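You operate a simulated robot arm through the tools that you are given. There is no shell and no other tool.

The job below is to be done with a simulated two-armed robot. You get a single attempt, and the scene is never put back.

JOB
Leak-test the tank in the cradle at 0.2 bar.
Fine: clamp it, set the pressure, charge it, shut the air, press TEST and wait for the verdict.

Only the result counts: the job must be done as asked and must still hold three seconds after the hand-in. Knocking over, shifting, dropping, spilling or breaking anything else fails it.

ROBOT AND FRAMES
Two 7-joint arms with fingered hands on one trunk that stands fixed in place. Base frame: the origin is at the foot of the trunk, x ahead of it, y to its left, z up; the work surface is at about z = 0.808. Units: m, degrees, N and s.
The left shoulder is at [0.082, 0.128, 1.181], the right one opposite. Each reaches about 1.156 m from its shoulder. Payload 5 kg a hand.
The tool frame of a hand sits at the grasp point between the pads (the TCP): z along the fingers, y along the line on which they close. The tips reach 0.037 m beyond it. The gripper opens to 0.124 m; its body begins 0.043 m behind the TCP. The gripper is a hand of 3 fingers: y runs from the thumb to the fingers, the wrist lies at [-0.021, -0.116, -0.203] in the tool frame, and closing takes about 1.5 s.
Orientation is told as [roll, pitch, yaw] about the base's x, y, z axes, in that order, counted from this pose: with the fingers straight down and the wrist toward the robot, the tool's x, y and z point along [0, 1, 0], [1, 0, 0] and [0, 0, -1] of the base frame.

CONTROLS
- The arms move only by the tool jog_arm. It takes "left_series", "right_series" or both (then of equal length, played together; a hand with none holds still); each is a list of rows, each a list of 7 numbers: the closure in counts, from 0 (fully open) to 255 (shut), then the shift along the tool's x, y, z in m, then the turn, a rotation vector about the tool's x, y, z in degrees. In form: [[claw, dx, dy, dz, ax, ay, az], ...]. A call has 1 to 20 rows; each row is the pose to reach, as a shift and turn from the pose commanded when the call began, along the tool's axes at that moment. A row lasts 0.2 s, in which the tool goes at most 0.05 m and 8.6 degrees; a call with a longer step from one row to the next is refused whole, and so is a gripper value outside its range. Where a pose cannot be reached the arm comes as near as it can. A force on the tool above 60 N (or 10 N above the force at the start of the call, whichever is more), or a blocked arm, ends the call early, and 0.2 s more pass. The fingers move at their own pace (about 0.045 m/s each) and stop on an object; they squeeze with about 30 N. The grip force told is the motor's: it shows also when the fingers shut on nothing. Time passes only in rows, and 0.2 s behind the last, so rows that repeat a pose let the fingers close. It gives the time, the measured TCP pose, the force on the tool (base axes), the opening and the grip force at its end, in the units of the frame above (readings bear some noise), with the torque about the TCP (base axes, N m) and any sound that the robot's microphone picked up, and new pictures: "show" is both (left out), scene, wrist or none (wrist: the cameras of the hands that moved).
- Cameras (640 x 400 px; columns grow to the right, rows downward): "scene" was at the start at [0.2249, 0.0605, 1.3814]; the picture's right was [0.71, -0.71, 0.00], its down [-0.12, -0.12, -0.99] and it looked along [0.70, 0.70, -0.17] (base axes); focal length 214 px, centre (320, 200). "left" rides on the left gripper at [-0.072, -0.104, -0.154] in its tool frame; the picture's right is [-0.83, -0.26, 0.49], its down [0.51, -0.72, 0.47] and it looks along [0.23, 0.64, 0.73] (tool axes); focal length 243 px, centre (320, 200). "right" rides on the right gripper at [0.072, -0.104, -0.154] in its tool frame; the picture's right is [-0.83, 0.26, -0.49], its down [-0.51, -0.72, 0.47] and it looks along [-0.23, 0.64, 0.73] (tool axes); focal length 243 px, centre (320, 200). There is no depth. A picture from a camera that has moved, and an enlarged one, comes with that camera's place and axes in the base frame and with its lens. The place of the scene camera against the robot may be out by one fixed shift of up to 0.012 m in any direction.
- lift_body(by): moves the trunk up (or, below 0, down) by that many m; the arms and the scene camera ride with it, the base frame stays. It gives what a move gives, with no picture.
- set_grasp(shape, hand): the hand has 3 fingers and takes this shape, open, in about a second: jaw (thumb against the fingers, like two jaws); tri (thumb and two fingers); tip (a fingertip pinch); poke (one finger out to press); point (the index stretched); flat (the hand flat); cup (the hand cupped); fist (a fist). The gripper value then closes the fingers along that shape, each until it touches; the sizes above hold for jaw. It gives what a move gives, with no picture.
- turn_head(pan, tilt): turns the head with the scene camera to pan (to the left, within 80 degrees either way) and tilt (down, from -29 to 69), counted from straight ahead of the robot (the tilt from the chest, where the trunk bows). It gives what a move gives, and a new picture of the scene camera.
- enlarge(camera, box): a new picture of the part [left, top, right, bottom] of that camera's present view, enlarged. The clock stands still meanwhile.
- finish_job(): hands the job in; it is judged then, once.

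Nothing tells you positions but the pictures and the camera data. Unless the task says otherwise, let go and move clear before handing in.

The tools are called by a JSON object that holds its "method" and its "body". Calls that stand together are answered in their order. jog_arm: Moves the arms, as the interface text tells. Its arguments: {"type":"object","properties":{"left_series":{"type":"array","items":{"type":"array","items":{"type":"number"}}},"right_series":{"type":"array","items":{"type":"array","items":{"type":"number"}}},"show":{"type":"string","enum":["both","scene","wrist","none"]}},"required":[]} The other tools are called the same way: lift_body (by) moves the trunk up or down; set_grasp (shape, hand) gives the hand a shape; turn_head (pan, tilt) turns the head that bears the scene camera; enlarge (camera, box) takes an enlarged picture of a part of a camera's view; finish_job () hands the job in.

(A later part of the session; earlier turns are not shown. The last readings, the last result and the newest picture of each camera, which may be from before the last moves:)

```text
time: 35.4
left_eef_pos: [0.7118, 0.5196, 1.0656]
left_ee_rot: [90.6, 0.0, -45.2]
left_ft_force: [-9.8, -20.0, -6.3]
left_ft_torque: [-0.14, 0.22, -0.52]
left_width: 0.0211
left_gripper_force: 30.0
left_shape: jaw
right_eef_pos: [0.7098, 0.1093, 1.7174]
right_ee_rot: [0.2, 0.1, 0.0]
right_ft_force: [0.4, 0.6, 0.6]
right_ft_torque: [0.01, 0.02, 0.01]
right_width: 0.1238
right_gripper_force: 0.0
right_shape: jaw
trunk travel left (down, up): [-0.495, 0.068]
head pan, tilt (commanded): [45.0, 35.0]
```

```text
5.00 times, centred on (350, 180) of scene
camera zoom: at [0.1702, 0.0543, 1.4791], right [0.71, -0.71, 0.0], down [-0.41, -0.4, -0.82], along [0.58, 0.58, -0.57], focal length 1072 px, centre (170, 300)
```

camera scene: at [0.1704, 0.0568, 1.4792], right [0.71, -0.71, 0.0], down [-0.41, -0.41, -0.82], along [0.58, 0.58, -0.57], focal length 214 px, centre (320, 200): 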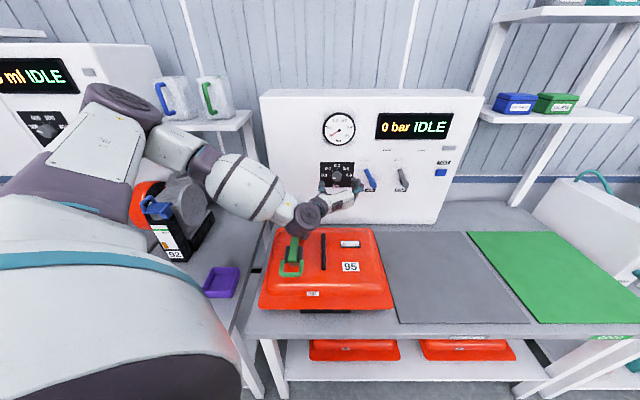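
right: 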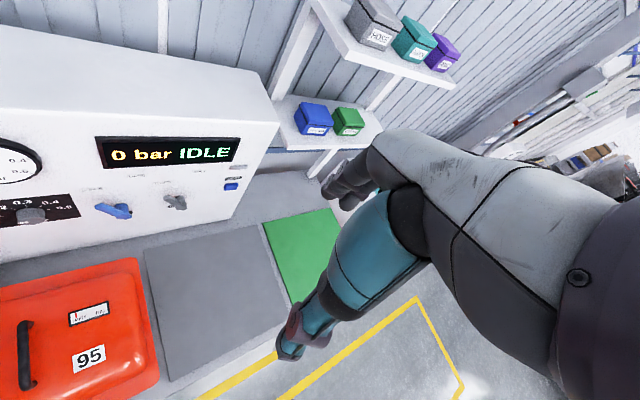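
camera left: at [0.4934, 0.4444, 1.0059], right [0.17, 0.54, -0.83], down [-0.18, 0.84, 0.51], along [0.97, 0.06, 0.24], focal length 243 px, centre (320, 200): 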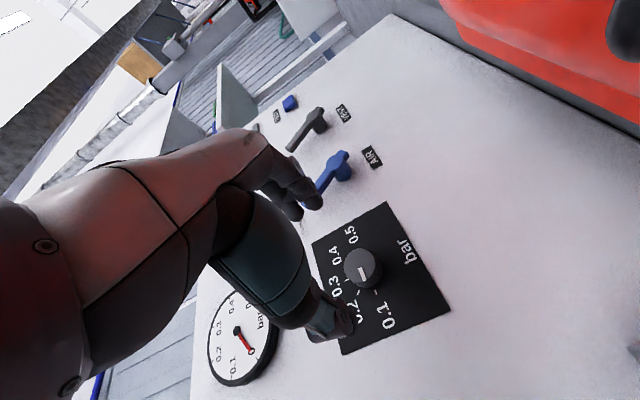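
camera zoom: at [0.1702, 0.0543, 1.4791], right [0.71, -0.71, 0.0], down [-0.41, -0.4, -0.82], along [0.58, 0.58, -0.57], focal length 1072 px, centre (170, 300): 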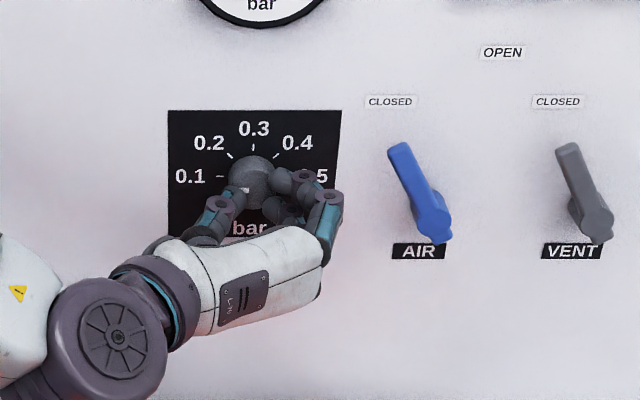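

The fingers are on the knob, but the tool is being pushed back about 20 N, most likely because the fingertips touch the panel. I'll back off a few millimetres and re-check before turning.

{"method": "jog_arm", "body": {"left_series": [[255, 0, 0, -0.003, 0, 0, 0], [255, 0, 0, -0.005, 0, 0, 0], [255, 0, 0, -0.005, 0, 0, 0]], "show": "none"}}

{"method": "enlarge", "body": {"camera": "left", "box": [280, 200, 380, 300]}}

{"method": "enlarge", "body": {"camera": "scene", "box": [320, 150, 380, 200]}}

```text
time: 36.2
left_eef_pos: [0.7106, 0.5212, 1.0667]
left_ee_rot: [90.7, -0.2, -44.9]
left_ft_force: [6.3, -4.0, -1.9]
left_ft_torque: [-0.06, 0.18, -0.48]
left_width: 0.02
left_gripper_force: 29.9
left_shape: jaw
right_eef_pos: [0.7127, 0.1131, 1.7168]
right_ee_rot: [0.0, 0.1, 0.0]
right_ft_force: [0.3, 0.4, -0.3]
right_ft_torque: [0.01, 0.01, -0.02]
right_width: 0.1236
right_gripper_force: 0.0
right_shape: jaw
trunk travel left (down, up): [-0.495, 0.068]
head pan, tilt (commanded): [45.0, 35.0]
```

```text
4.00 times, centred on (330, 250) of left
camera zoom: at [0.5287, 0.4851, 0.9919], right [0.17, 0.54, -0.82], down [-0.18, 0.84, 0.51], along [0.97, 0.06, 0.24], focal length 970 px, centre (280, 0)
```

zoom: 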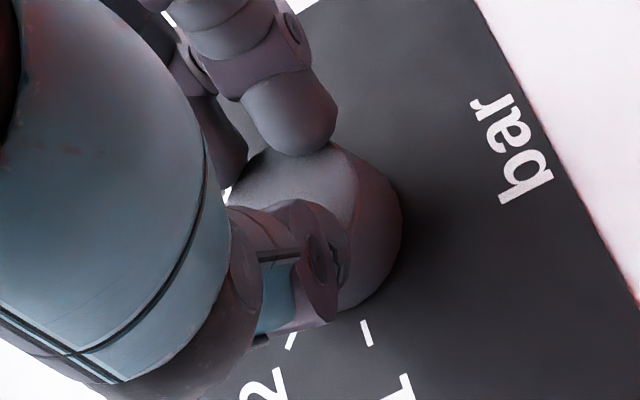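

```text
8.00 times, centred on (350, 175) of scene
camera zoom: at [0.1723, 0.0564, 1.479], right [0.71, -0.71, 0.0], down [-0.41, -0.41, -0.82], along [0.58, 0.58, -0.57], focal length 1716 px, centre (80, 400)
```

zoom: 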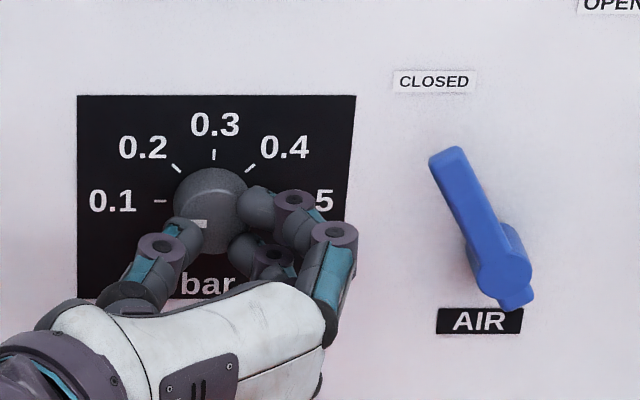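

The load is small now and the fingers sit evenly around the knob. I'll turn it 45° clockwise toward 0.2.

{"method": "jog_arm", "body": {"left_series": [[255, 0, 0, 0, 0, 0, 5], [255, 0, 0, 0, 0, 0, 10], [255, 0, 0, 0, 0, 0, 15], [255, 0, 0, 0, 0, 0, 20], [255, 0, 0, 0, 0, 0, 25], [255, 0, 0, 0, 0, 0, 30], [255, 0, 0, 0, 0, 0, 30]], "show": "none"}}

{"method": "enlarge", "body": {"camera": "left", "box": [280, 200, 380, 300]}}

{"method": "enlarge", "body": {"camera": "scene", "box": [320, 150, 380, 200]}}

```text
time: 37.8
left_eef_pos: [0.7112, 0.5195, 1.0652]
left_ee_rot: [90.7, 30.0, -44.7]
left_ft_force: [3.5, -11.8, -5.3]
left_ft_torque: [-0.08, 0.22, -0.45]
left_width: 0.0184
left_gripper_force: 29.9
left_shape: jaw
right_eef_pos: [0.7133, 0.112, 1.716]
right_ee_rot: [0.1, 0.0, 0.0]
right_ft_force: [0.0, 0.7, 0.5]
right_ft_torque: [0.04, 0.01, -0.02]
right_width: 0.1237
right_gripper_force: 0.0
right_shape: jaw
trunk travel left (down, up): [-0.495, 0.068]
head pan, tilt (commanded): [45.0, 35.0]
```

```text
4.00 times, centred on (330, 250) of left
camera zoom: at [0.5115, 0.499, 1.0534], right [-0.1, 0.81, -0.58], down [0.07, 0.59, 0.8], along [0.99, 0.04, -0.11], focal length 970 px, centre (280, 0)
```

zoom: 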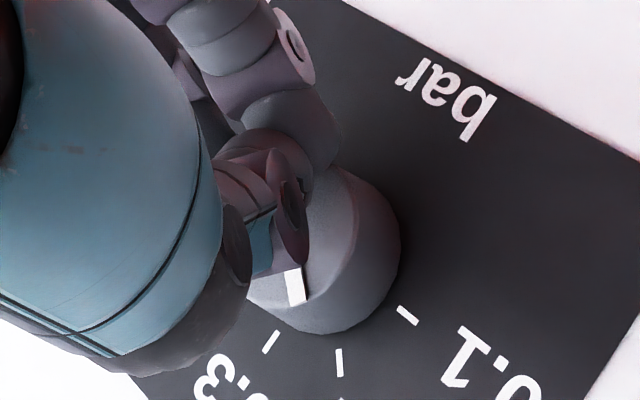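

```text
8.00 times, centred on (350, 175) of scene
camera zoom: at [0.172, 0.0555, 1.4789], right [0.71, -0.71, 0.0], down [-0.41, -0.4, -0.82], along [0.58, 0.58, -0.57], focal length 1716 px, centre (80, 400)
```

zoom: 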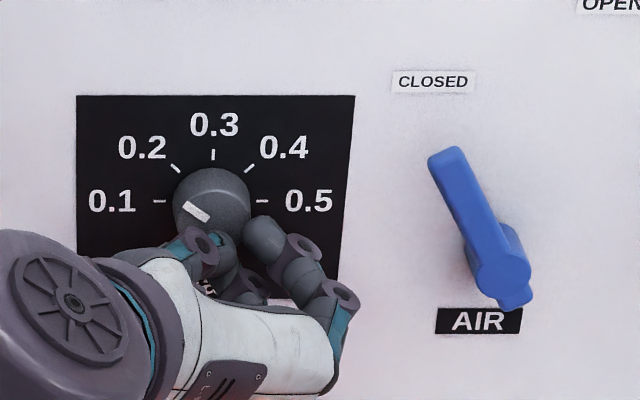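

The pointer has turned about 30°, but the grip is creeping off-centre toward the lower right. I'll open, re-centre on the knob, and finish the turn.

{"method": "jog_arm", "body": {"left_series": [[200, 0, 0, 0, 0, 0, 30], [110, 0, 0, 0, 0, 0, 30], [110, 0, 0, 0, 0, 0, 30], [110, 0, 0, 0, 0, 0, 30]], "show": "none"}}

```text
refused: row 1 steps farther than a row can; nothing moved
```

{"method": "jog_arm", "body": {"left_series": [[200, 0, 0, 0, 0, 0, 0], [110, 0, 0, 0, 0, 0, 0], [110, 0, 0, 0, 0, 0, 0], [110, 0, 0, 0, 0, 0, 0]], "show": "none"}}

{"method": "enlarge", "body": {"camera": "left", "box": [260, 180, 400, 320]}}

{"method": "enlarge", "body": {"camera": "scene", "box": [320, 150, 380, 200]}}

```text
time: 38.8
left_eef_pos: [0.709, 0.5206, 1.0676]
left_ee_rot: [90.7, 29.8, -44.6]
left_ft_force: [0.0, 0.6, 0.6]
left_ft_torque: [0.0, -0.03, -0.03]
left_width: 0.0699
left_gripper_force: 0.1
left_shape: jaw
right_eef_pos: [0.71, 0.1134, 1.7186]
right_ee_rot: [0.0, 0.0, 0.0]
right_ft_force: [-0.6, -0.1, -0.1]
right_ft_torque: [0.0, -0.01, 0.0]
right_width: 0.1238
right_gripper_force: 0.0
right_shape: jaw
trunk travel left (down, up): [-0.495, 0.068]
head pan, tilt (commanded): [45.0, 35.0]
```

```text
2.86 times, centred on (330, 250) of left
camera zoom: at [0.5108, 0.5002, 1.0537], right [-0.1, 0.81, -0.58], down [0.06, 0.59, 0.8], along [0.99, 0.04, -0.11], focal length 693 px, centre (291, 57)
```

zoom: 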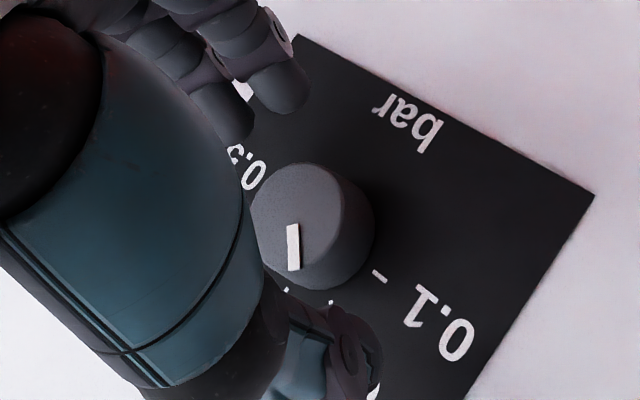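

```text
8.00 times, centred on (350, 175) of scene
camera zoom: at [0.1705, 0.0567, 1.4792], right [0.71, -0.71, 0.0], down [-0.41, -0.41, -0.82], along [0.58, 0.58, -0.57], focal length 1716 px, centre (80, 400)
```

zoom: 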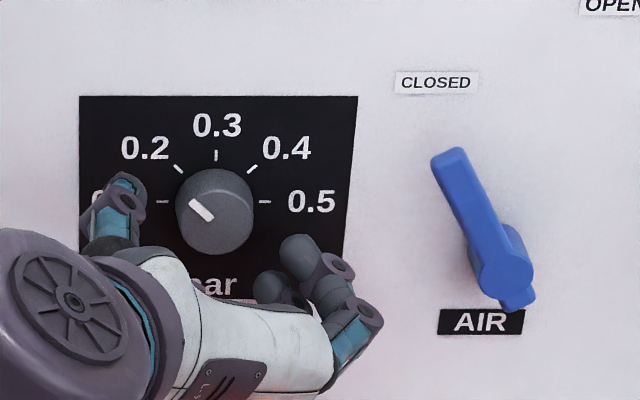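

{"method": "enlarge", "body": {"camera": "scene", "box": [328, 158, 358, 183]}}

{"method": "enlarge", "body": {"camera": "left", "box": [300, 210, 370, 290]}}

```text
16.00 times, centred on (343, 170) of scene
camera zoom: at [0.1705, 0.0567, 1.4792], right [0.71, -0.71, 0.0], down [-0.41, -0.41, -0.82], along [0.58, 0.58, -0.57], focal length 3432 px, centre (-48, 672)
```

zoom: 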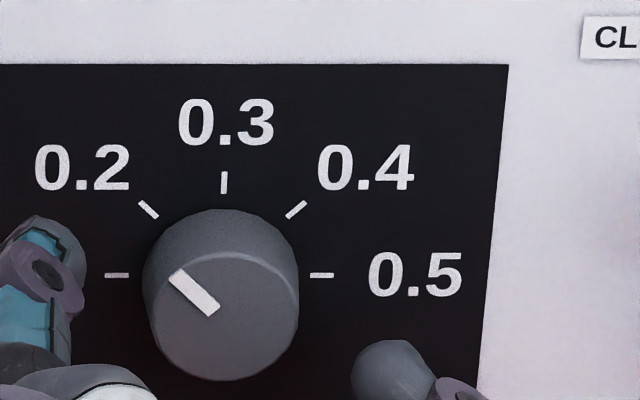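

```text
5.00 times, centred on (335, 250) of left
camera zoom: at [0.5108, 0.5002, 1.0537], right [-0.1, 0.81, -0.58], down [0.06, 0.59, 0.8], along [0.99, 0.04, -0.11], focal length 1213 px, centre (245, -50)
```

zoom: 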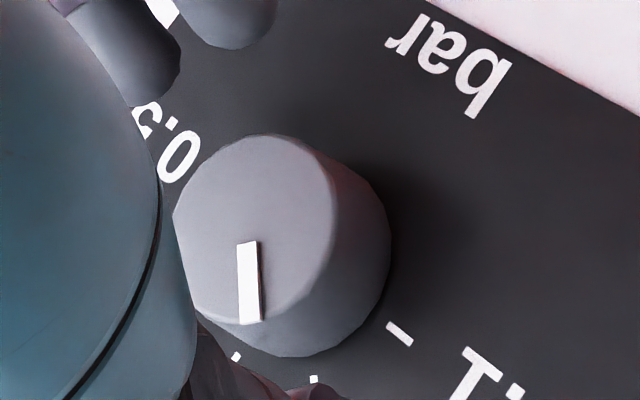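

The dial snapped onto its 0.2 detent: the pointer lines up exactly with the 0.2 tick. I'll withdraw the hand straight back and look at the AIR lever.

{"method": "jog_arm", "body": {"left_series": [[110, 0, 0, -0.03, 0, 0, 0], [110, 0, 0, -0.07, 0, 0, 0], [110, 0, 0, -0.11, 0, 0, 0], [110, 0, 0, -0.11, 0, 0, -7], [110, 0, 0, -0.11, 0, 0, -15], [110, 0, 0, -0.11, 0, 0, -22], [110, 0, 0, -0.11, 0, 0, -30]], "show": "both"}}

{"method": "enlarge", "body": {"camera": "scene", "box": [310, 90, 470, 200]}}

```text
time: 40.4
left_eef_pos: [0.6314, 0.4429, 1.0646]
left_ee_rot: [90.6, -0.3, -45.0]
left_ft_force: [-0.2, 0.7, -0.4]
left_ft_torque: [0.01, 0.0, -0.02]
left_width: 0.07
left_gripper_force: 0.1
left_shape: jaw
right_eef_pos: [0.7108, 0.114, 1.7162]
right_ee_rot: [0.0, 0.0, 0.1]
right_ft_force: [-0.2, 0.0, 0.0]
right_ft_torque: [0.0, -0.03, 0.01]
right_width: 0.1237
right_gripper_force: 0.0
right_shape: jaw
trunk travel left (down, up): [-0.495, 0.068]
head pan, tilt (commanded): [45.0, 35.0]
camera scene: at [0.1713, 0.0575, 1.479], right [0.71, -0.71, 0.0], down [-0.41, -0.41, -0.82], along [0.58, 0.58, -0.57], focal length 214 px, centre (320, 200)
camera left: at [0.4499, 0.4075, 0.99], right [0.17, 0.54, -0.83], down [-0.18, 0.84, 0.51], along [0.97, 0.06, 0.24], focal length 243 px, centre (320, 200)
```

scene: 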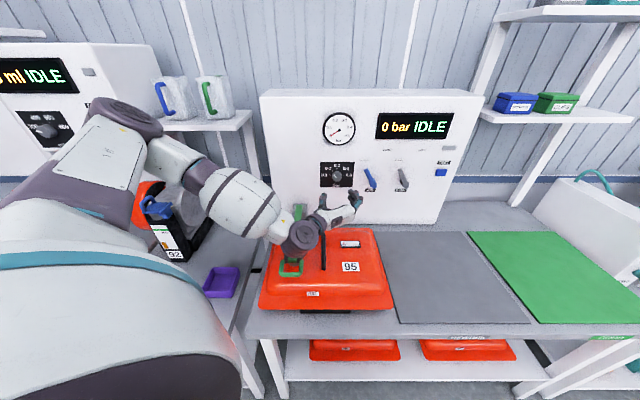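
left: 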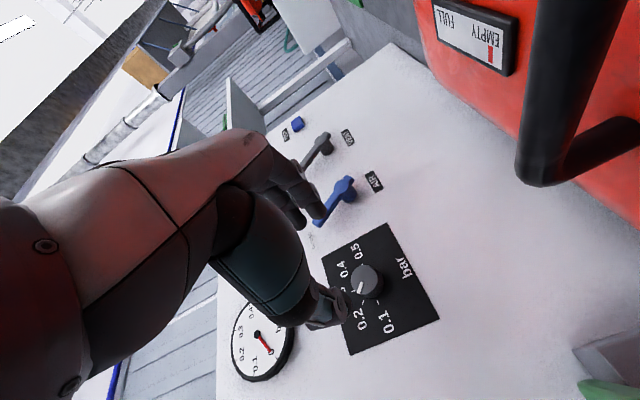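

```text
3.64 times, centred on (390, 145) of scene
camera zoom: at [0.1713, 0.0575, 1.479], right [0.71, -0.71, 0.0], down [-0.41, -0.41, -0.82], along [0.58, 0.58, -0.57], focal length 780 px, centre (66, 400)
```

zoom: 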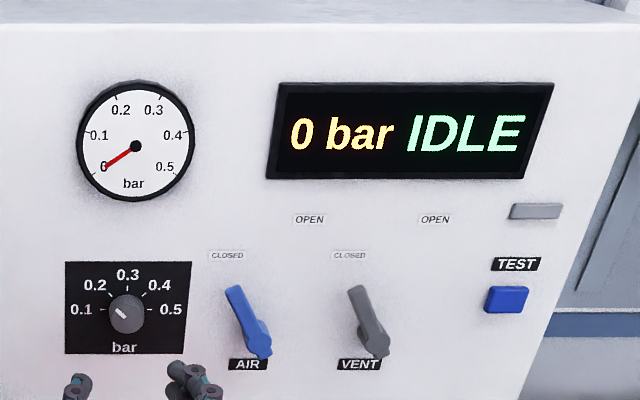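

{"method": "enlarge", "body": {"camera": "left", "box": [280, 110, 440, 260]}}

```text
2.67 times, centred on (360, 185) of left
camera zoom: at [0.4499, 0.4075, 0.99], right [0.17, 0.54, -0.83], down [-0.18, 0.84, 0.51], along [0.97, 0.06, 0.24], focal length 647 px, centre (213, 240)
```

zoom: 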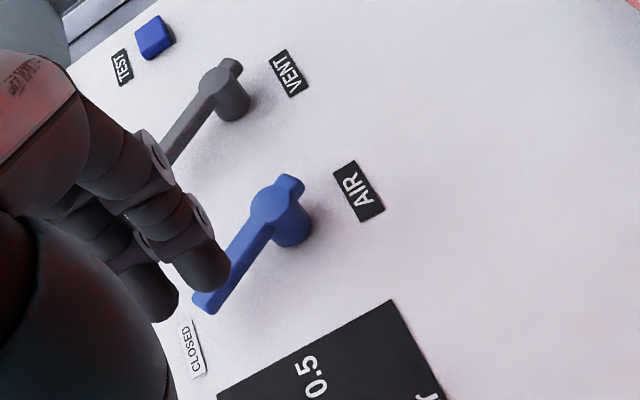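

The lever's hub is near v≈0.28, z≈1.04, with its tip up and left at v≈0.245, z≈1.10. I'll close the fingers and place them just left of the lever handle, stopping short of the panel.

{"method": "jog_arm", "body": {"left_series": [[180, 0.007, 0.025, 0.0, 0, 0, 0], [255, 0.014, 0.05, 0.01, 0, 0, 0], [255, 0.0204, 0.07, 0.02, 0, 0, 0], [255, 0.0204, 0.078, 0.03, 0, 0, 0], [255, 0.0204, 0.078, 0.05, 0, 0, 0], [255, 0.0204, 0.078, 0.06, 0, 0, 0]], "show": "both"}}

{"method": "enlarge", "body": {"camera": "left", "box": [250, 120, 430, 300]}}

{"method": "enlarge", "body": {"camera": "scene", "box": [330, 140, 430, 220]}}

```text
time: 41.8
left_eef_pos: [0.7293, 0.431, 1.0865]
left_ee_rot: [90.7, -0.2, -45.0]
left_ft_force: [0.7, 0.4, 0.3]
left_ft_torque: [-0.02, 0.01, -0.03]
left_width: 0.0002
left_gripper_force: 29.6
left_shape: jaw
right_eef_pos: [0.7097, 0.1142, 1.7178]
right_ee_rot: [-0.1, 0.0, 0.1]
right_ft_force: [0.4, 0.6, 0.4]
right_ft_torque: [0.0, 0.0, 0.01]
right_width: 0.1238
right_gripper_force: 0.0
right_shape: jaw
trunk travel left (down, up): [-0.495, 0.068]
head pan, tilt (commanded): [45.0, 35.0]
camera scene: at [0.1708, 0.0572, 1.4791], right [0.71, -0.71, 0.0], down [-0.41, -0.41, -0.82], along [0.58, 0.58, -0.57], focal length 214 px, centre (320, 200)
camera left: at [0.5473, 0.3946, 1.0119], right [0.17, 0.54, -0.83], down [-0.18, 0.84, 0.51], along [0.97, 0.06, 0.24], focal length 243 px, centre (320, 200)
```

scene: 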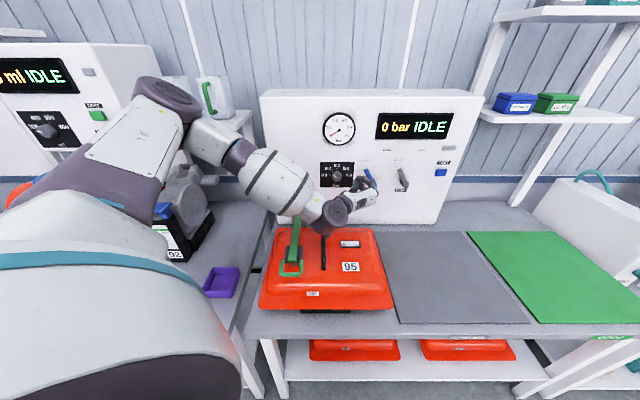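
left: 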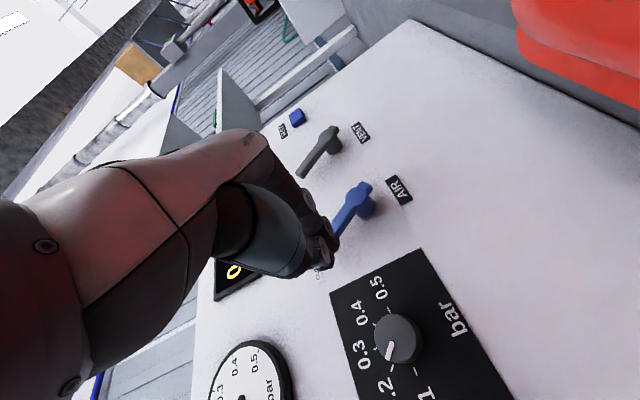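

```text
2.22 times, centred on (340, 210) of left
camera zoom: at [0.5473, 0.3946, 1.0119], right [0.17, 0.54, -0.83], down [-0.18, 0.84, 0.51], along [0.97, 0.06, 0.24], focal length 539 px, centre (276, 178)
```

zoom: 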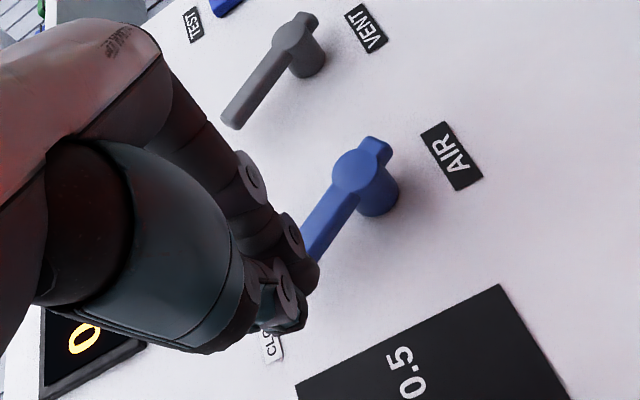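

```text
5.00 times, centred on (380, 180) of scene
camera zoom: at [0.1708, 0.0572, 1.4791], right [0.71, -0.71, 0.0], down [-0.41, -0.41, -0.82], along [0.58, 0.58, -0.57], focal length 1072 px, centre (20, 300)
```

zoom: 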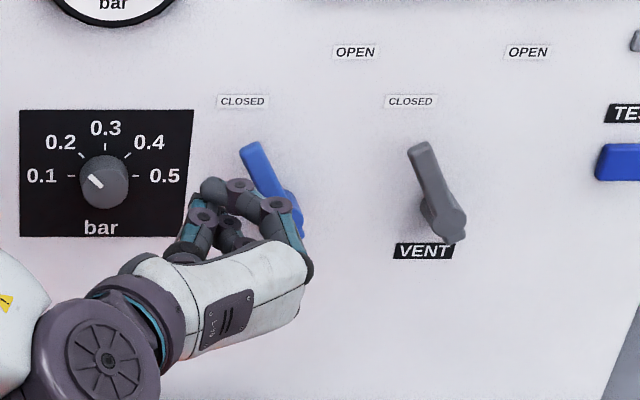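

The fingers are left of the lever handle. I'll advance to lever depth and push it to the right in small steps.

{"method": "jog_arm", "body": {"left_series": [[255, 0, 0, 0.02, 0, 0, 0], [255, 0, 0, 0.041, 0, 0, 0], [255, 0, 0.01, 0.041, 0, 0, 0], [255, 0, 0.02, 0.041, 0, 0, 0], [255, 0, 0.03, 0.041, 0, 0, 0], [255, 0, 0.04, 0.041, 0, 0, 0]], "show": "none"}}

{"method": "enlarge", "body": {"camera": "left", "box": [250, 120, 430, 300]}}

{"method": "enlarge", "body": {"camera": "scene", "box": [310, 90, 470, 210]}}

```text
time: 43.2
left_eef_pos: [0.7872, 0.4302, 1.0865]
left_ee_rot: [90.6, -0.2, -45.0]
left_ft_force: [-1.9, 0.8, 0.1]
left_ft_torque: [0.02, 0.0, 0.06]
left_width: 0.0
left_gripper_force: 30.3
left_shape: jaw
right_eef_pos: [0.7118, 0.1125, 1.7181]
right_ee_rot: [0.1, 0.0, 0.0]
right_ft_force: [0.3, 0.0, -0.2]
right_ft_torque: [-0.02, 0.03, 0.03]
right_width: 0.1237
right_gripper_force: 0.0
right_shape: jaw
trunk travel left (down, up): [-0.495, 0.068]
head pan, tilt (commanded): [45.0, 35.0]
```

```text
2.22 times, centred on (340, 210) of left
camera zoom: at [0.6048, 0.3944, 1.0124], right [0.17, 0.54, -0.83], down [-0.18, 0.84, 0.51], along [0.97, 0.06, 0.24], focal length 539 px, centre (276, 178)
```

zoom: 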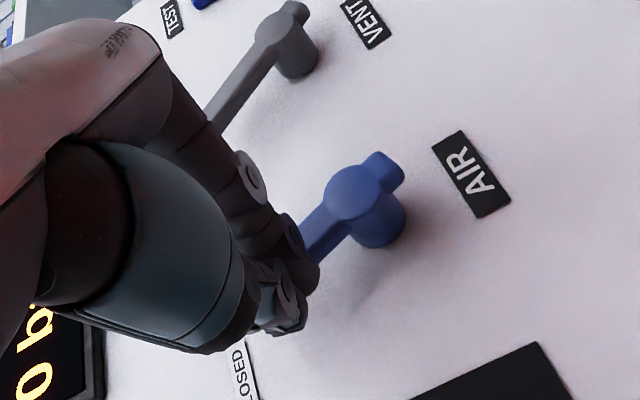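

```text
3.33 times, centred on (390, 150) of scene
camera zoom: at [0.1711, 0.0564, 1.4791], right [0.71, -0.71, 0.0], down [-0.41, -0.41, -0.82], along [0.58, 0.58, -0.57], focal length 715 px, centre (87, 367)
```

zoom: 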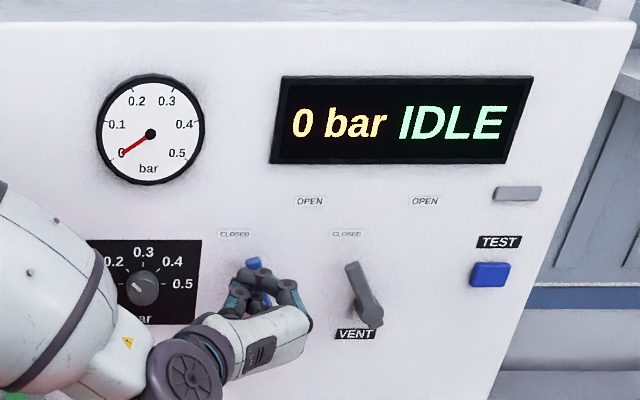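

The lever is turning with only about 2 N. I'll keep pushing it toward OPEN.

{"method": "jog_arm", "body": {"left_series": [[255, 0, 0.01, 0, 0, 0, 0], [255, 0, 0.02, 0, 0, 0, 0], [255, 0, 0.03, 0, 0, 0, 0], [255, 0, 0.04, 0, 0, 0, 0]], "show": "none"}}

{"method": "enlarge", "body": {"camera": "left", "box": [250, 120, 430, 300]}}

{"method": "enlarge", "body": {"camera": "scene", "box": [310, 90, 470, 210]}}

```text
time: 44.2
left_eef_pos: [0.8119, 0.404, 1.0886]
left_ee_rot: [90.8, -0.5, -44.9]
left_ft_force: [-15.5, 8.5, 5.0]
left_ft_torque: [0.2, 0.13, 0.61]
left_width: 0.0001
left_gripper_force: 30.3
left_shape: jaw
right_eef_pos: [0.706, 0.115, 1.7207]
right_ee_rot: [-0.2, -0.3, 0.1]
right_ft_force: [-0.5, -0.8, 0.9]
right_ft_torque: [-0.02, 0.01, 0.02]
right_width: 0.1239
right_gripper_force: 0.0
right_shape: jaw
trunk travel left (down, up): [-0.495, 0.068]
head pan, tilt (commanded): [45.0, 35.0]
```

```text
2.22 times, centred on (340, 210) of left
camera zoom: at [0.6294, 0.3683, 1.0138], right [0.17, 0.54, -0.83], down [-0.19, 0.84, 0.51], along [0.97, 0.07, 0.24], focal length 539 px, centre (276, 178)
```

zoom: 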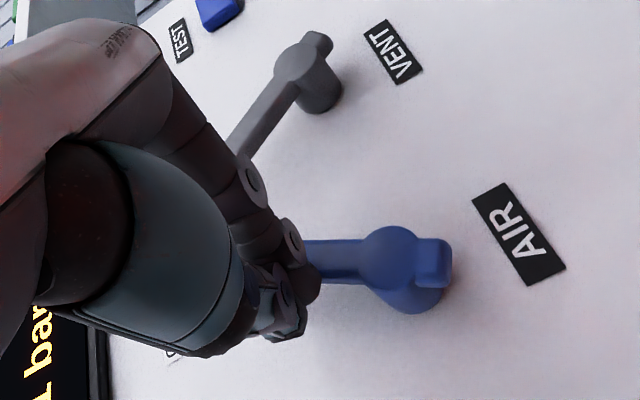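

```text
3.33 times, centred on (390, 150) of scene
camera zoom: at [0.1665, 0.0584, 1.4797], right [0.71, -0.71, 0.0], down [-0.4, -0.41, -0.82], along [0.58, 0.58, -0.57], focal length 715 px, centre (87, 367)
```

zoom: 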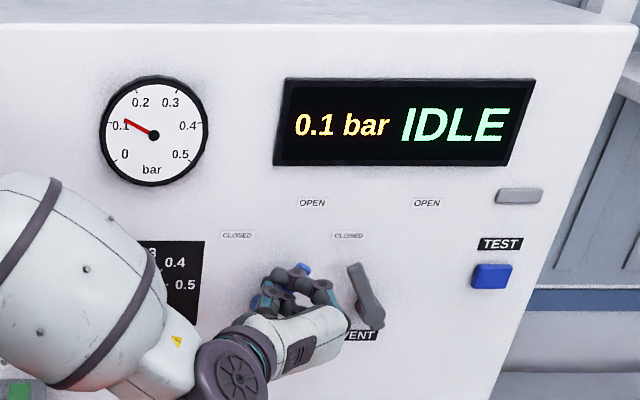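

The lever has reached its stop and the display already shows 0.1 bar and rising. I'll back off slightly and let the tank charge to 0.2 bar.

{"method": "jog_arm", "body": {"left_series": [[255, 0, -0.008, 0, 0, 0, 0], [255, 0, -0.015, 0, 0, 0, 0], [255, 0, -0.015, 0, 0, 0, 0], [255, 0, -0.015, 0, 0, 0, 0], [255, 0, -0.015, 0, 0, 0, 0]], "show": "none"}}

{"method": "enlarge", "body": {"camera": "scene", "box": [310, 90, 470, 210]}}

```text
time: 45.4
left_eef_pos: [0.8048, 0.4137, 1.0874]
left_ee_rot: [90.6, -0.2, -45.0]
left_ft_force: [-0.1, 0.4, 0.0]
left_ft_torque: [-0.01, 0.04, 0.01]
left_width: 0.0002
left_gripper_force: 29.6
left_shape: jaw
right_eef_pos: [0.7107, 0.1134, 1.7178]
right_ee_rot: [0.0, 0.0, -0.1]
right_ft_force: [0.5, 0.8, 0.5]
right_ft_torque: [0.02, 0.0, 0.03]
right_width: 0.1238
right_gripper_force: 0.1
right_shape: jaw
trunk travel left (down, up): [-0.495, 0.068]
head pan, tilt (commanded): [45.0, 35.0]
```

```text
3.33 times, centred on (390, 150) of scene
camera zoom: at [0.1711, 0.0574, 1.479], right [0.71, -0.71, 0.0], down [-0.41, -0.41, -0.82], along [0.58, 0.58, -0.57], focal length 715 px, centre (87, 367)
```

zoom: 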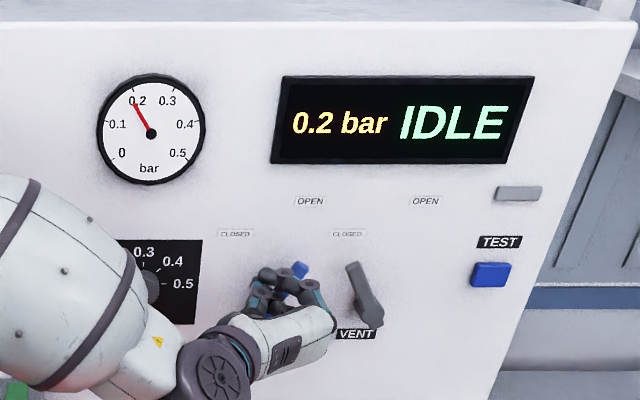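

The gauge and display both read 0.2 bar. I'll back the hand off to see the open lever and then shut it from its right side.

{"method": "jog_arm", "body": {"left_series": [[255, 0, -0.004, -0.03, 0, 0, 0], [200, 0, -0.004, -0.06, 0, 0, 0], [152, 0, -0.004, -0.08, 0, 0, 0], [152, 0, -0.004, -0.08, 0, 0, 0]], "show": "none"}}

{"method": "enlarge", "body": {"camera": "left", "box": [250, 90, 450, 300]}}

{"method": "enlarge", "body": {"camera": "scene", "box": [310, 90, 470, 210]}}

```text
time: 46.4
left_eef_pos: [0.7451, 0.3591, 1.0851]
left_ee_rot: [90.6, -0.2, -45.0]
left_ft_force: [-0.1, 0.2, 0.9]
left_ft_torque: [0.03, 0.0, 0.01]
left_width: 0.0455
left_gripper_force: 0.2
left_shape: jaw
right_eef_pos: [0.7109, 0.1134, 1.7177]
right_ee_rot: [0.1, 0.1, 0.0]
right_ft_force: [-0.4, 0.4, -0.2]
right_ft_torque: [-0.02, -0.03, -0.04]
right_width: 0.1238
right_gripper_force: 0.2
right_shape: jaw
trunk travel left (down, up): [-0.495, 0.068]
head pan, tilt (commanded): [45.0, 35.0]
```

```text
1.90 times, centred on (350, 195) of left
camera zoom: at [0.5627, 0.3236, 1.0112], right [0.17, 0.54, -0.83], down [-0.18, 0.84, 0.51], along [0.97, 0.06, 0.24], focal length 462 px, centre (263, 210)
```

zoom: 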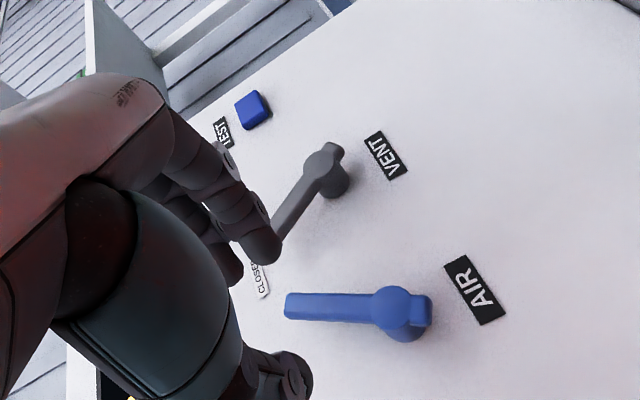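

```text
3.33 times, centred on (390, 150) of scene
camera zoom: at [0.1708, 0.0571, 1.4791], right [0.71, -0.71, 0.0], down [-0.41, -0.41, -0.82], along [0.58, 0.58, -0.57], focal length 715 px, centre (87, 367)
```

zoom: 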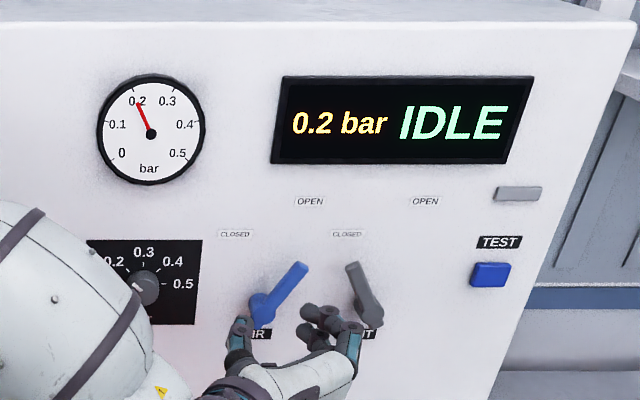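

The AIR lever now points to OPEN. I'll straddle it with the partly open jaw, thumb left and fingers right, keeping clear of the VENT lever, and use that to push it back to CLOSED.

{"method": "jog_arm", "body": {"left_series": [[152, -0.01, 0.029, 0.0, 0, 0, 0], [152, -0.01, 0.029, 0.025, 0, 0, 0], [152, -0.01, 0.029, 0.045, 0, 0, 0], [152, -0.01, 0.029, 0.045, 0, 0, 0]], "show": "none"}}

{"method": "enlarge", "body": {"camera": "left", "box": [250, 120, 430, 300]}}

{"method": "enlarge", "body": {"camera": "scene", "box": [340, 140, 440, 220]}}

```text
time: 47.4
left_eef_pos: [0.7984, 0.3699, 1.0752]
left_ee_rot: [90.5, 0.0, -45.0]
left_ft_force: [0.1, 0.0, 0.5]
left_ft_torque: [0.0, -0.02, 0.0]
left_width: 0.0499
left_gripper_force: 0.0
left_shape: jaw
right_eef_pos: [0.7122, 0.1127, 1.7166]
right_ee_rot: [0.1, 0.0, 0.0]
right_ft_force: [-0.8, -0.6, -0.1]
right_ft_torque: [0.04, -0.03, -0.02]
right_width: 0.1238
right_gripper_force: 0.1
right_shape: jaw
trunk travel left (down, up): [-0.495, 0.068]
head pan, tilt (commanded): [45.0, 35.0]
```

```text
2.22 times, centred on (340, 210) of left
camera zoom: at [0.616, 0.3349, 1.0012], right [0.17, 0.54, -0.83], down [-0.18, 0.84, 0.51], along [0.97, 0.06, 0.24], focal length 539 px, centre (276, 178)
```

zoom: 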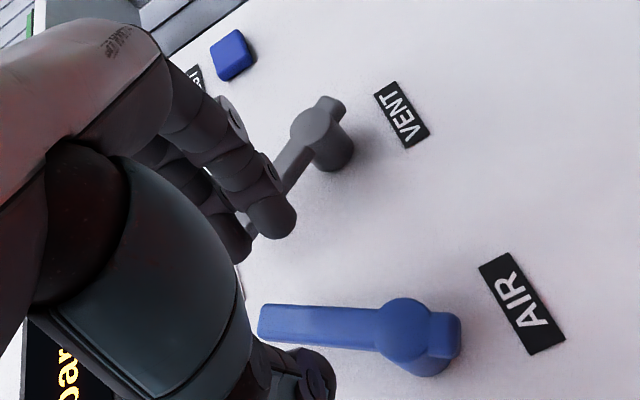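

```text
5.00 times, centred on (390, 180) of scene
camera zoom: at [0.1717, 0.0558, 1.479], right [0.71, -0.71, 0.0], down [-0.41, -0.41, -0.82], along [0.58, 0.58, -0.57], focal length 1072 px, centre (-30, 300)
```

zoom: 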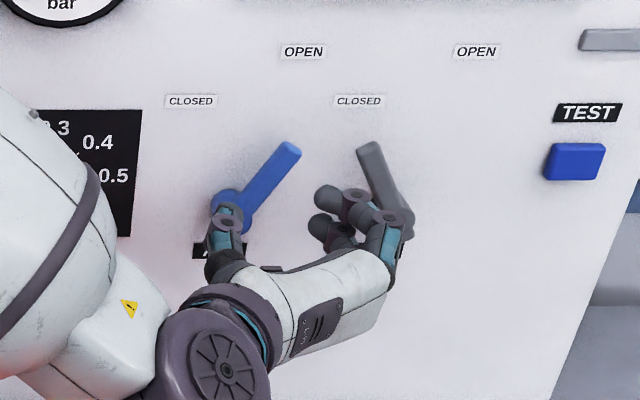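

{"method": "jog_arm", "body": {"left_series": [[162, 0.008, -0.001, 0.0, 0, 0, 0], [162, 0.008, -0.001, 0.012, 0, 0, 0], [162, 0.008, -0.001, 0.024, 0, 0, 0], [162, 0.008, -0.001, 0.035, 0, 0, 0]], "show": "none"}}

{"method": "enlarge", "body": {"camera": "left", "box": [250, 120, 430, 300]}}

{"method": "enlarge", "body": {"camera": "scene", "box": [340, 140, 440, 220]}}

```text
time: 48.4
left_eef_pos: [0.8205, 0.396, 1.0846]
left_ee_rot: [90.6, -0.2, -44.9]
left_ft_force: [-0.5, -0.4, -0.9]
left_ft_torque: [-0.04, 0.01, 0.03]
left_width: 0.0456
left_gripper_force: 0.1
left_shape: jaw
right_eef_pos: [0.7097, 0.1128, 1.7176]
right_ee_rot: [0.0, 0.0, 0.0]
right_ft_force: [0.5, -0.6, 0.3]
right_ft_torque: [0.02, -0.01, -0.02]
right_width: 0.1235
right_gripper_force: 0.1
right_shape: jaw
trunk travel left (down, up): [-0.495, 0.068]
head pan, tilt (commanded): [45.0, 35.0]
```

```text
2.22 times, centred on (340, 210) of left
camera zoom: at [0.639, 0.3605, 1.0106], right [0.17, 0.54, -0.83], down [-0.18, 0.84, 0.51], along [0.97, 0.06, 0.24], focal length 539 px, centre (276, 178)
```

zoom: 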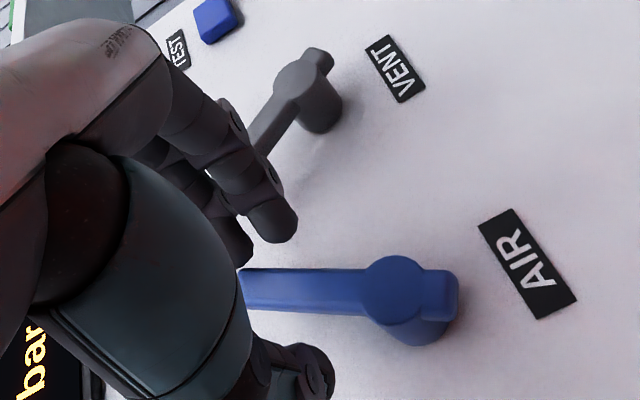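

```text
5.00 times, centred on (390, 180) of scene
camera zoom: at [0.1705, 0.0571, 1.4791], right [0.71, -0.71, 0.0], down [-0.41, -0.41, -0.82], along [0.58, 0.58, -0.57], focal length 1072 px, centre (-30, 300)
```

zoom: 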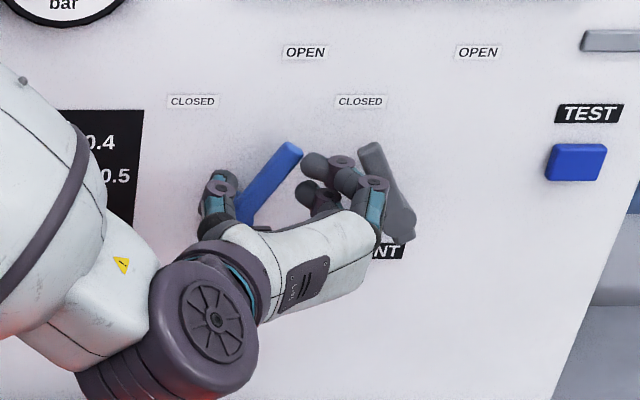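

The jaw straddles the AIR lever cleanly and the VENT lever is clear. I'll push to the left.

{"method": "jog_arm", "body": {"left_series": [[162, 0, -0.01, 0, 0, 0, 0], [162, 0, -0.02, 0, 0, 0, 0], [162, 0, -0.03, 0, 0, 0, 0], [162, 0, -0.04, 0, 0, 0, 0], [162, 0, -0.05, 0, 0, 0, 0]], "show": "none"}}

{"method": "enlarge", "body": {"camera": "left", "box": [250, 120, 430, 300]}}

{"method": "enlarge", "body": {"camera": "scene", "box": [310, 90, 470, 210]}}

```text
time: 49.6
left_eef_pos: [0.785, 0.431, 1.0856]
left_ee_rot: [90.7, -0.2, -45.1]
left_ft_force: [-3.0, -4.2, 0.5]
left_ft_torque: [-0.02, -0.01, -0.21]
left_width: 0.0464
left_gripper_force: 0.2
left_shape: jaw
right_eef_pos: [0.7099, 0.1127, 1.719]
right_ee_rot: [0.1, 0.1, 0.0]
right_ft_force: [-0.1, 0.9, 0.4]
right_ft_torque: [-0.02, -0.02, -0.01]
right_width: 0.1238
right_gripper_force: 0.1
right_shape: jaw
trunk travel left (down, up): [-0.495, 0.068]
head pan, tilt (commanded): [45.0, 35.0]
```

```text
2.22 times, centred on (340, 210) of left
camera zoom: at [0.6025, 0.3952, 1.0108], right [0.17, 0.54, -0.83], down [-0.18, 0.84, 0.51], along [0.97, 0.06, 0.24], focal length 539 px, centre (276, 178)
```

zoom: 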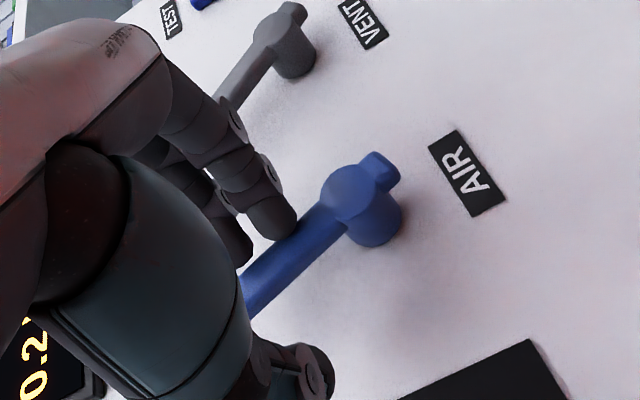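

```text
3.33 times, centred on (390, 150) of scene
camera zoom: at [0.1699, 0.0566, 1.4792], right [0.71, -0.71, 0.0], down [-0.4, -0.41, -0.82], along [0.58, 0.58, -0.57], focal length 715 px, centre (87, 367)
```

zoom: 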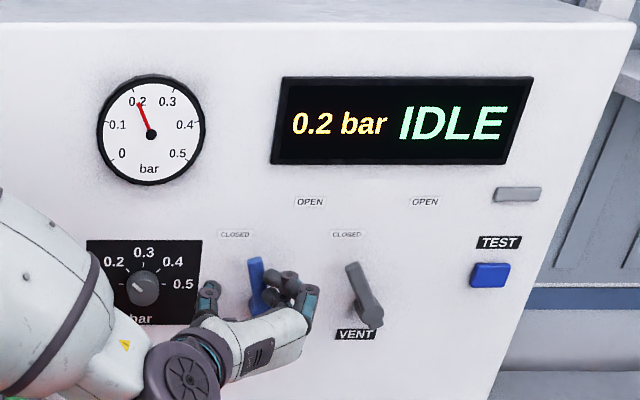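

{"method": "jog_arm", "body": {"left_series": [[162, 0, -0.008, 0, 0, 0, 0], [162, 0, -0.016, 0, 0, 0, 0], [162, 0, -0.022, 0, 0, 0, 0], [162, 0, -0.028, 0, 0, 0, 0]], "show": "none"}}

{"method": "enlarge", "body": {"camera": "left", "box": [250, 120, 430, 300]}}

{"method": "enlarge", "body": {"camera": "scene", "box": [310, 90, 470, 210]}}

```text
time: 50.6
left_eef_pos: [0.7685, 0.4476, 1.086]
left_ee_rot: [90.7, -0.1, -45.3]
left_ft_force: [10.2, -15.4, 2.3]
left_ft_torque: [-0.04, -0.2, -0.87]
left_width: 0.0581
left_gripper_force: 0.1
left_shape: jaw
right_eef_pos: [0.7118, 0.1099, 1.7162]
right_ee_rot: [0.1, -0.1, 0.1]
right_ft_force: [0.5, -0.4, 0.1]
right_ft_torque: [-0.02, 0.0, 0.0]
right_width: 0.1238
right_gripper_force: 0.0
right_shape: jaw
trunk travel left (down, up): [-0.495, 0.068]
head pan, tilt (commanded): [45.0, 35.0]
```

```text
2.22 times, centred on (340, 210) of left
camera zoom: at [0.5853, 0.4129, 1.0112], right [0.17, 0.54, -0.82], down [-0.18, 0.84, 0.51], along [0.97, 0.06, 0.24], focal length 539 px, centre (276, 178)
```

zoom: 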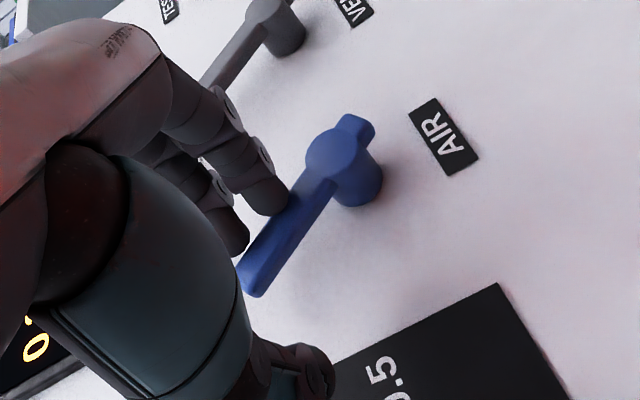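

```text
3.33 times, centred on (390, 150) of scene
camera zoom: at [0.172, 0.0545, 1.4791], right [0.71, -0.71, 0.0], down [-0.41, -0.4, -0.82], along [0.58, 0.58, -0.57], focal length 715 px, centre (87, 367)
```

zoom: 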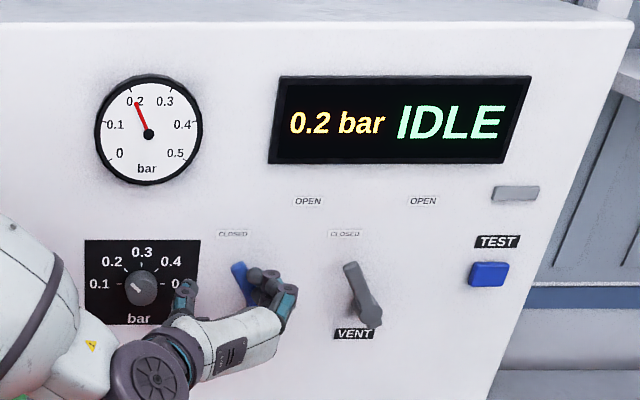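

The AIR lever is back at its CLOSED stop, parallel to the closed VENT lever, and the pressure holds at 0.2 bar. I'll release and withdraw, then confirm.

{"method": "jog_arm", "body": {"left_series": [[150, 0, 0.006, 0, 0, 0, 0], [150, 0, 0.01, 0, 0, 0, 0], [150, 0, 0.01, -0.03, 0, 0, 0], [150, 0, 0.01, -0.07, 0, 0, 0], [150, 0, 0.01, -0.11, 0, 0, 0]], "show": "none"}}

{"method": "enlarge", "body": {"camera": "scene", "box": [310, 90, 470, 210]}}

{"method": "enlarge", "body": {"camera": "left", "box": [230, 50, 450, 270]}}

```text
time: 51.8
left_eef_pos: [0.6954, 0.3663, 1.0846]
left_ee_rot: [90.7, -0.2, -45.0]
left_ft_force: [0.0, -0.5, -0.6]
left_ft_torque: [-0.01, 0.0, 0.03]
left_width: 0.0516
left_gripper_force: 0.0
left_shape: jaw
right_eef_pos: [0.7101, 0.111, 1.7167]
right_ee_rot: [0.0, 0.0, 0.0]
right_ft_force: [-1.0, -0.3, 1.0]
right_ft_torque: [-0.01, 0.03, -0.02]
right_width: 0.1238
right_gripper_force: 0.1
right_shape: jaw
trunk travel left (down, up): [-0.495, 0.068]
head pan, tilt (commanded): [45.0, 35.0]
```

```text
3.33 times, centred on (390, 150) of scene
camera zoom: at [0.1709, 0.0562, 1.4791], right [0.71, -0.71, 0.0], down [-0.41, -0.41, -0.82], along [0.58, 0.58, -0.57], focal length 715 px, centre (87, 367)
```

zoom: 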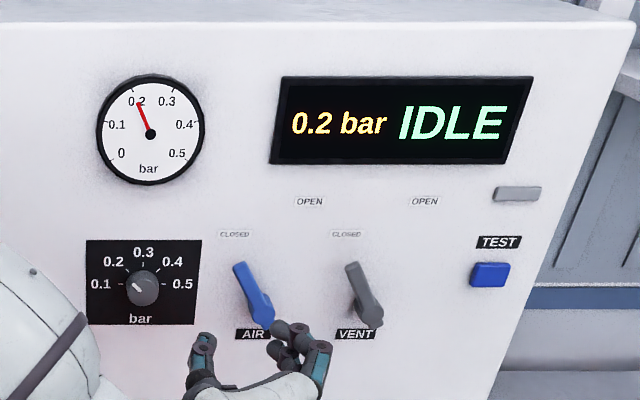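

```text
1.82 times, centred on (340, 160) of left
camera zoom: at [0.5126, 0.3302, 1.0092], right [0.17, 0.54, -0.83], down [-0.18, 0.84, 0.51], along [0.97, 0.06, 0.24], focal length 441 px, centre (284, 273)
```

zoom: 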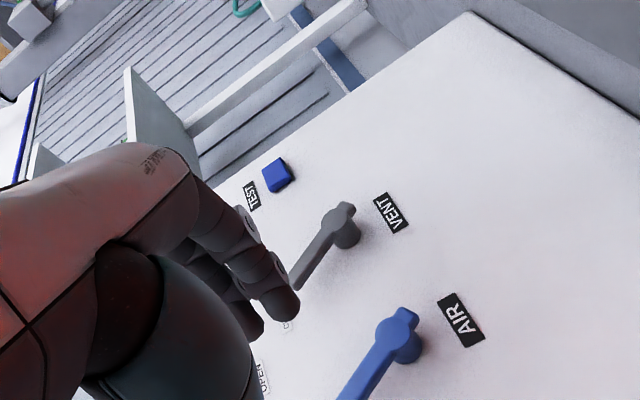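

AIR and VENT are both closed and the display holds 0.2 bar. Next is the TEST button, near v≈0.54, z≈1.08. I'll move the closed left hand across in front of it, staying clear of the levers.

{"method": "jog_arm", "body": {"left_series": [[200, 0, 0.03, -0.01, 0, 0, 0], [255, 0, 0.07, -0.01, 0, 0, 0], [255, 0, 0.11, -0.01, 0, 0, 0], [255, 0, 0.15, -0.01, 0, 0, 0], [255, 0, 0.19, -0.01, 0, 0, 0], [255, 0, 0.23, -0.01, 0, 0, 0], [255, 0, 0.27, 0.0, 0, 0, 0], [255, 0, 0.3, 0.01, 0, 0, 0], [255, 0, 0.3, 0.03, 0, 0, 0], [255, 0, 0.3, 0.03, 0, 0, 0]], "show": "both"}}

{"method": "enlarge", "body": {"camera": "left", "box": [250, 130, 430, 310]}}

{"method": "enlarge", "body": {"camera": "scene", "box": [370, 100, 490, 220]}}

```text
time: 54.0
left_eef_pos: [0.921, 0.1864, 1.093]
left_ee_rot: [90.6, -0.1, -45.1]
left_ft_force: [-0.3, -0.6, -0.2]
left_ft_torque: [0.01, 0.0, 0.03]
left_width: 0.0
left_gripper_force: 30.1
left_shape: jaw
left hand out of reach, approached as far as the arm can: row 8, 9, 10
right_eef_pos: [0.7116, 0.1135, 1.7166]
right_ee_rot: [0.0, 0.1, 0.0]
right_ft_force: [-0.5, 0.2, -0.1]
right_ft_torque: [-0.02, -0.02, 0.0]
right_width: 0.1237
right_gripper_force: 0.1
right_shape: jaw
trunk travel left (down, up): [-0.495, 0.068]
head pan, tilt (commanded): [45.0, 35.0]
camera scene: at [0.1715, 0.0571, 1.479], right [0.71, -0.71, 0.0], down [-0.41, -0.41, -0.82], along [0.58, 0.58, -0.57], focal length 214 px, centre (320, 200)
camera left: at [0.7385, 0.1517, 1.0176], right [0.17, 0.54, -0.83], down [-0.18, 0.84, 0.51], along [0.97, 0.06, 0.24], focal length 243 px, centre (320, 200)
```

scene: 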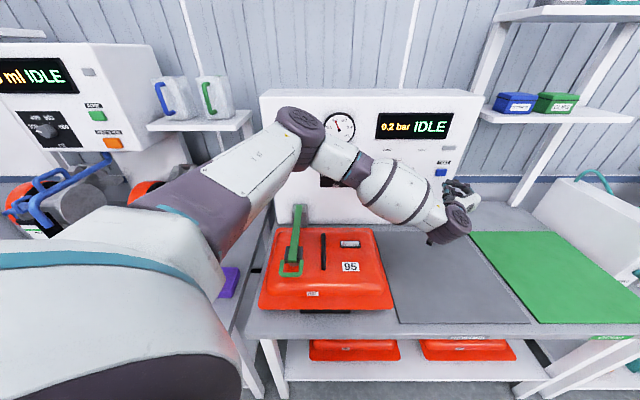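
left: 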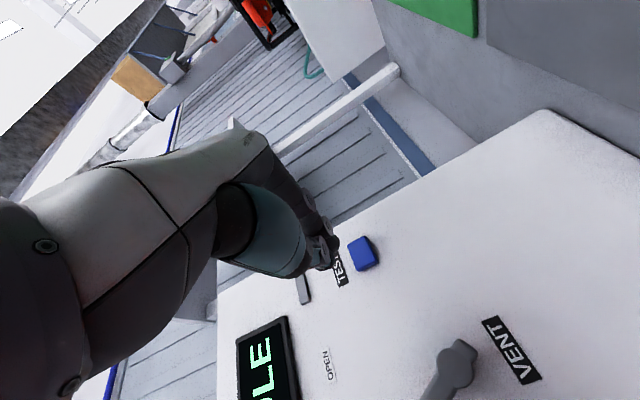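

```text
2.22 times, centred on (340, 220) of left
camera zoom: at [0.7385, 0.1517, 1.0176], right [0.17, 0.54, -0.83], down [-0.18, 0.84, 0.51], along [0.97, 0.06, 0.24], focal length 539 px, centre (276, 156)
```

zoom: 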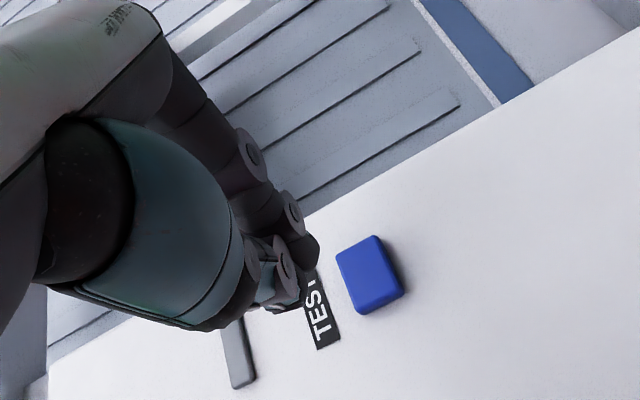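

```text
3.33 times, centred on (430, 160) of scene
camera zoom: at [0.1715, 0.0571, 1.479], right [0.71, -0.71, 0.0], down [-0.41, -0.41, -0.82], along [0.58, 0.58, -0.57], focal length 715 px, centre (-47, 333)
```

zoom: 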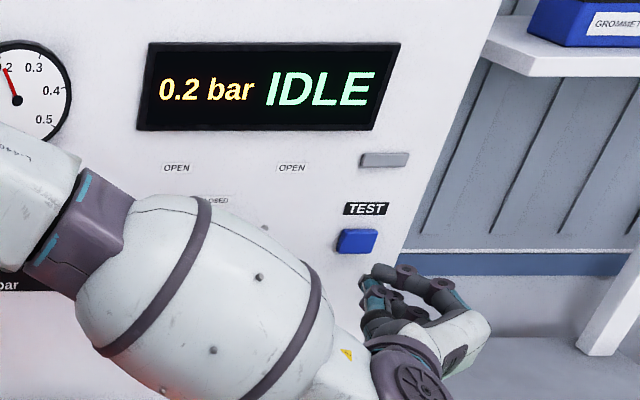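

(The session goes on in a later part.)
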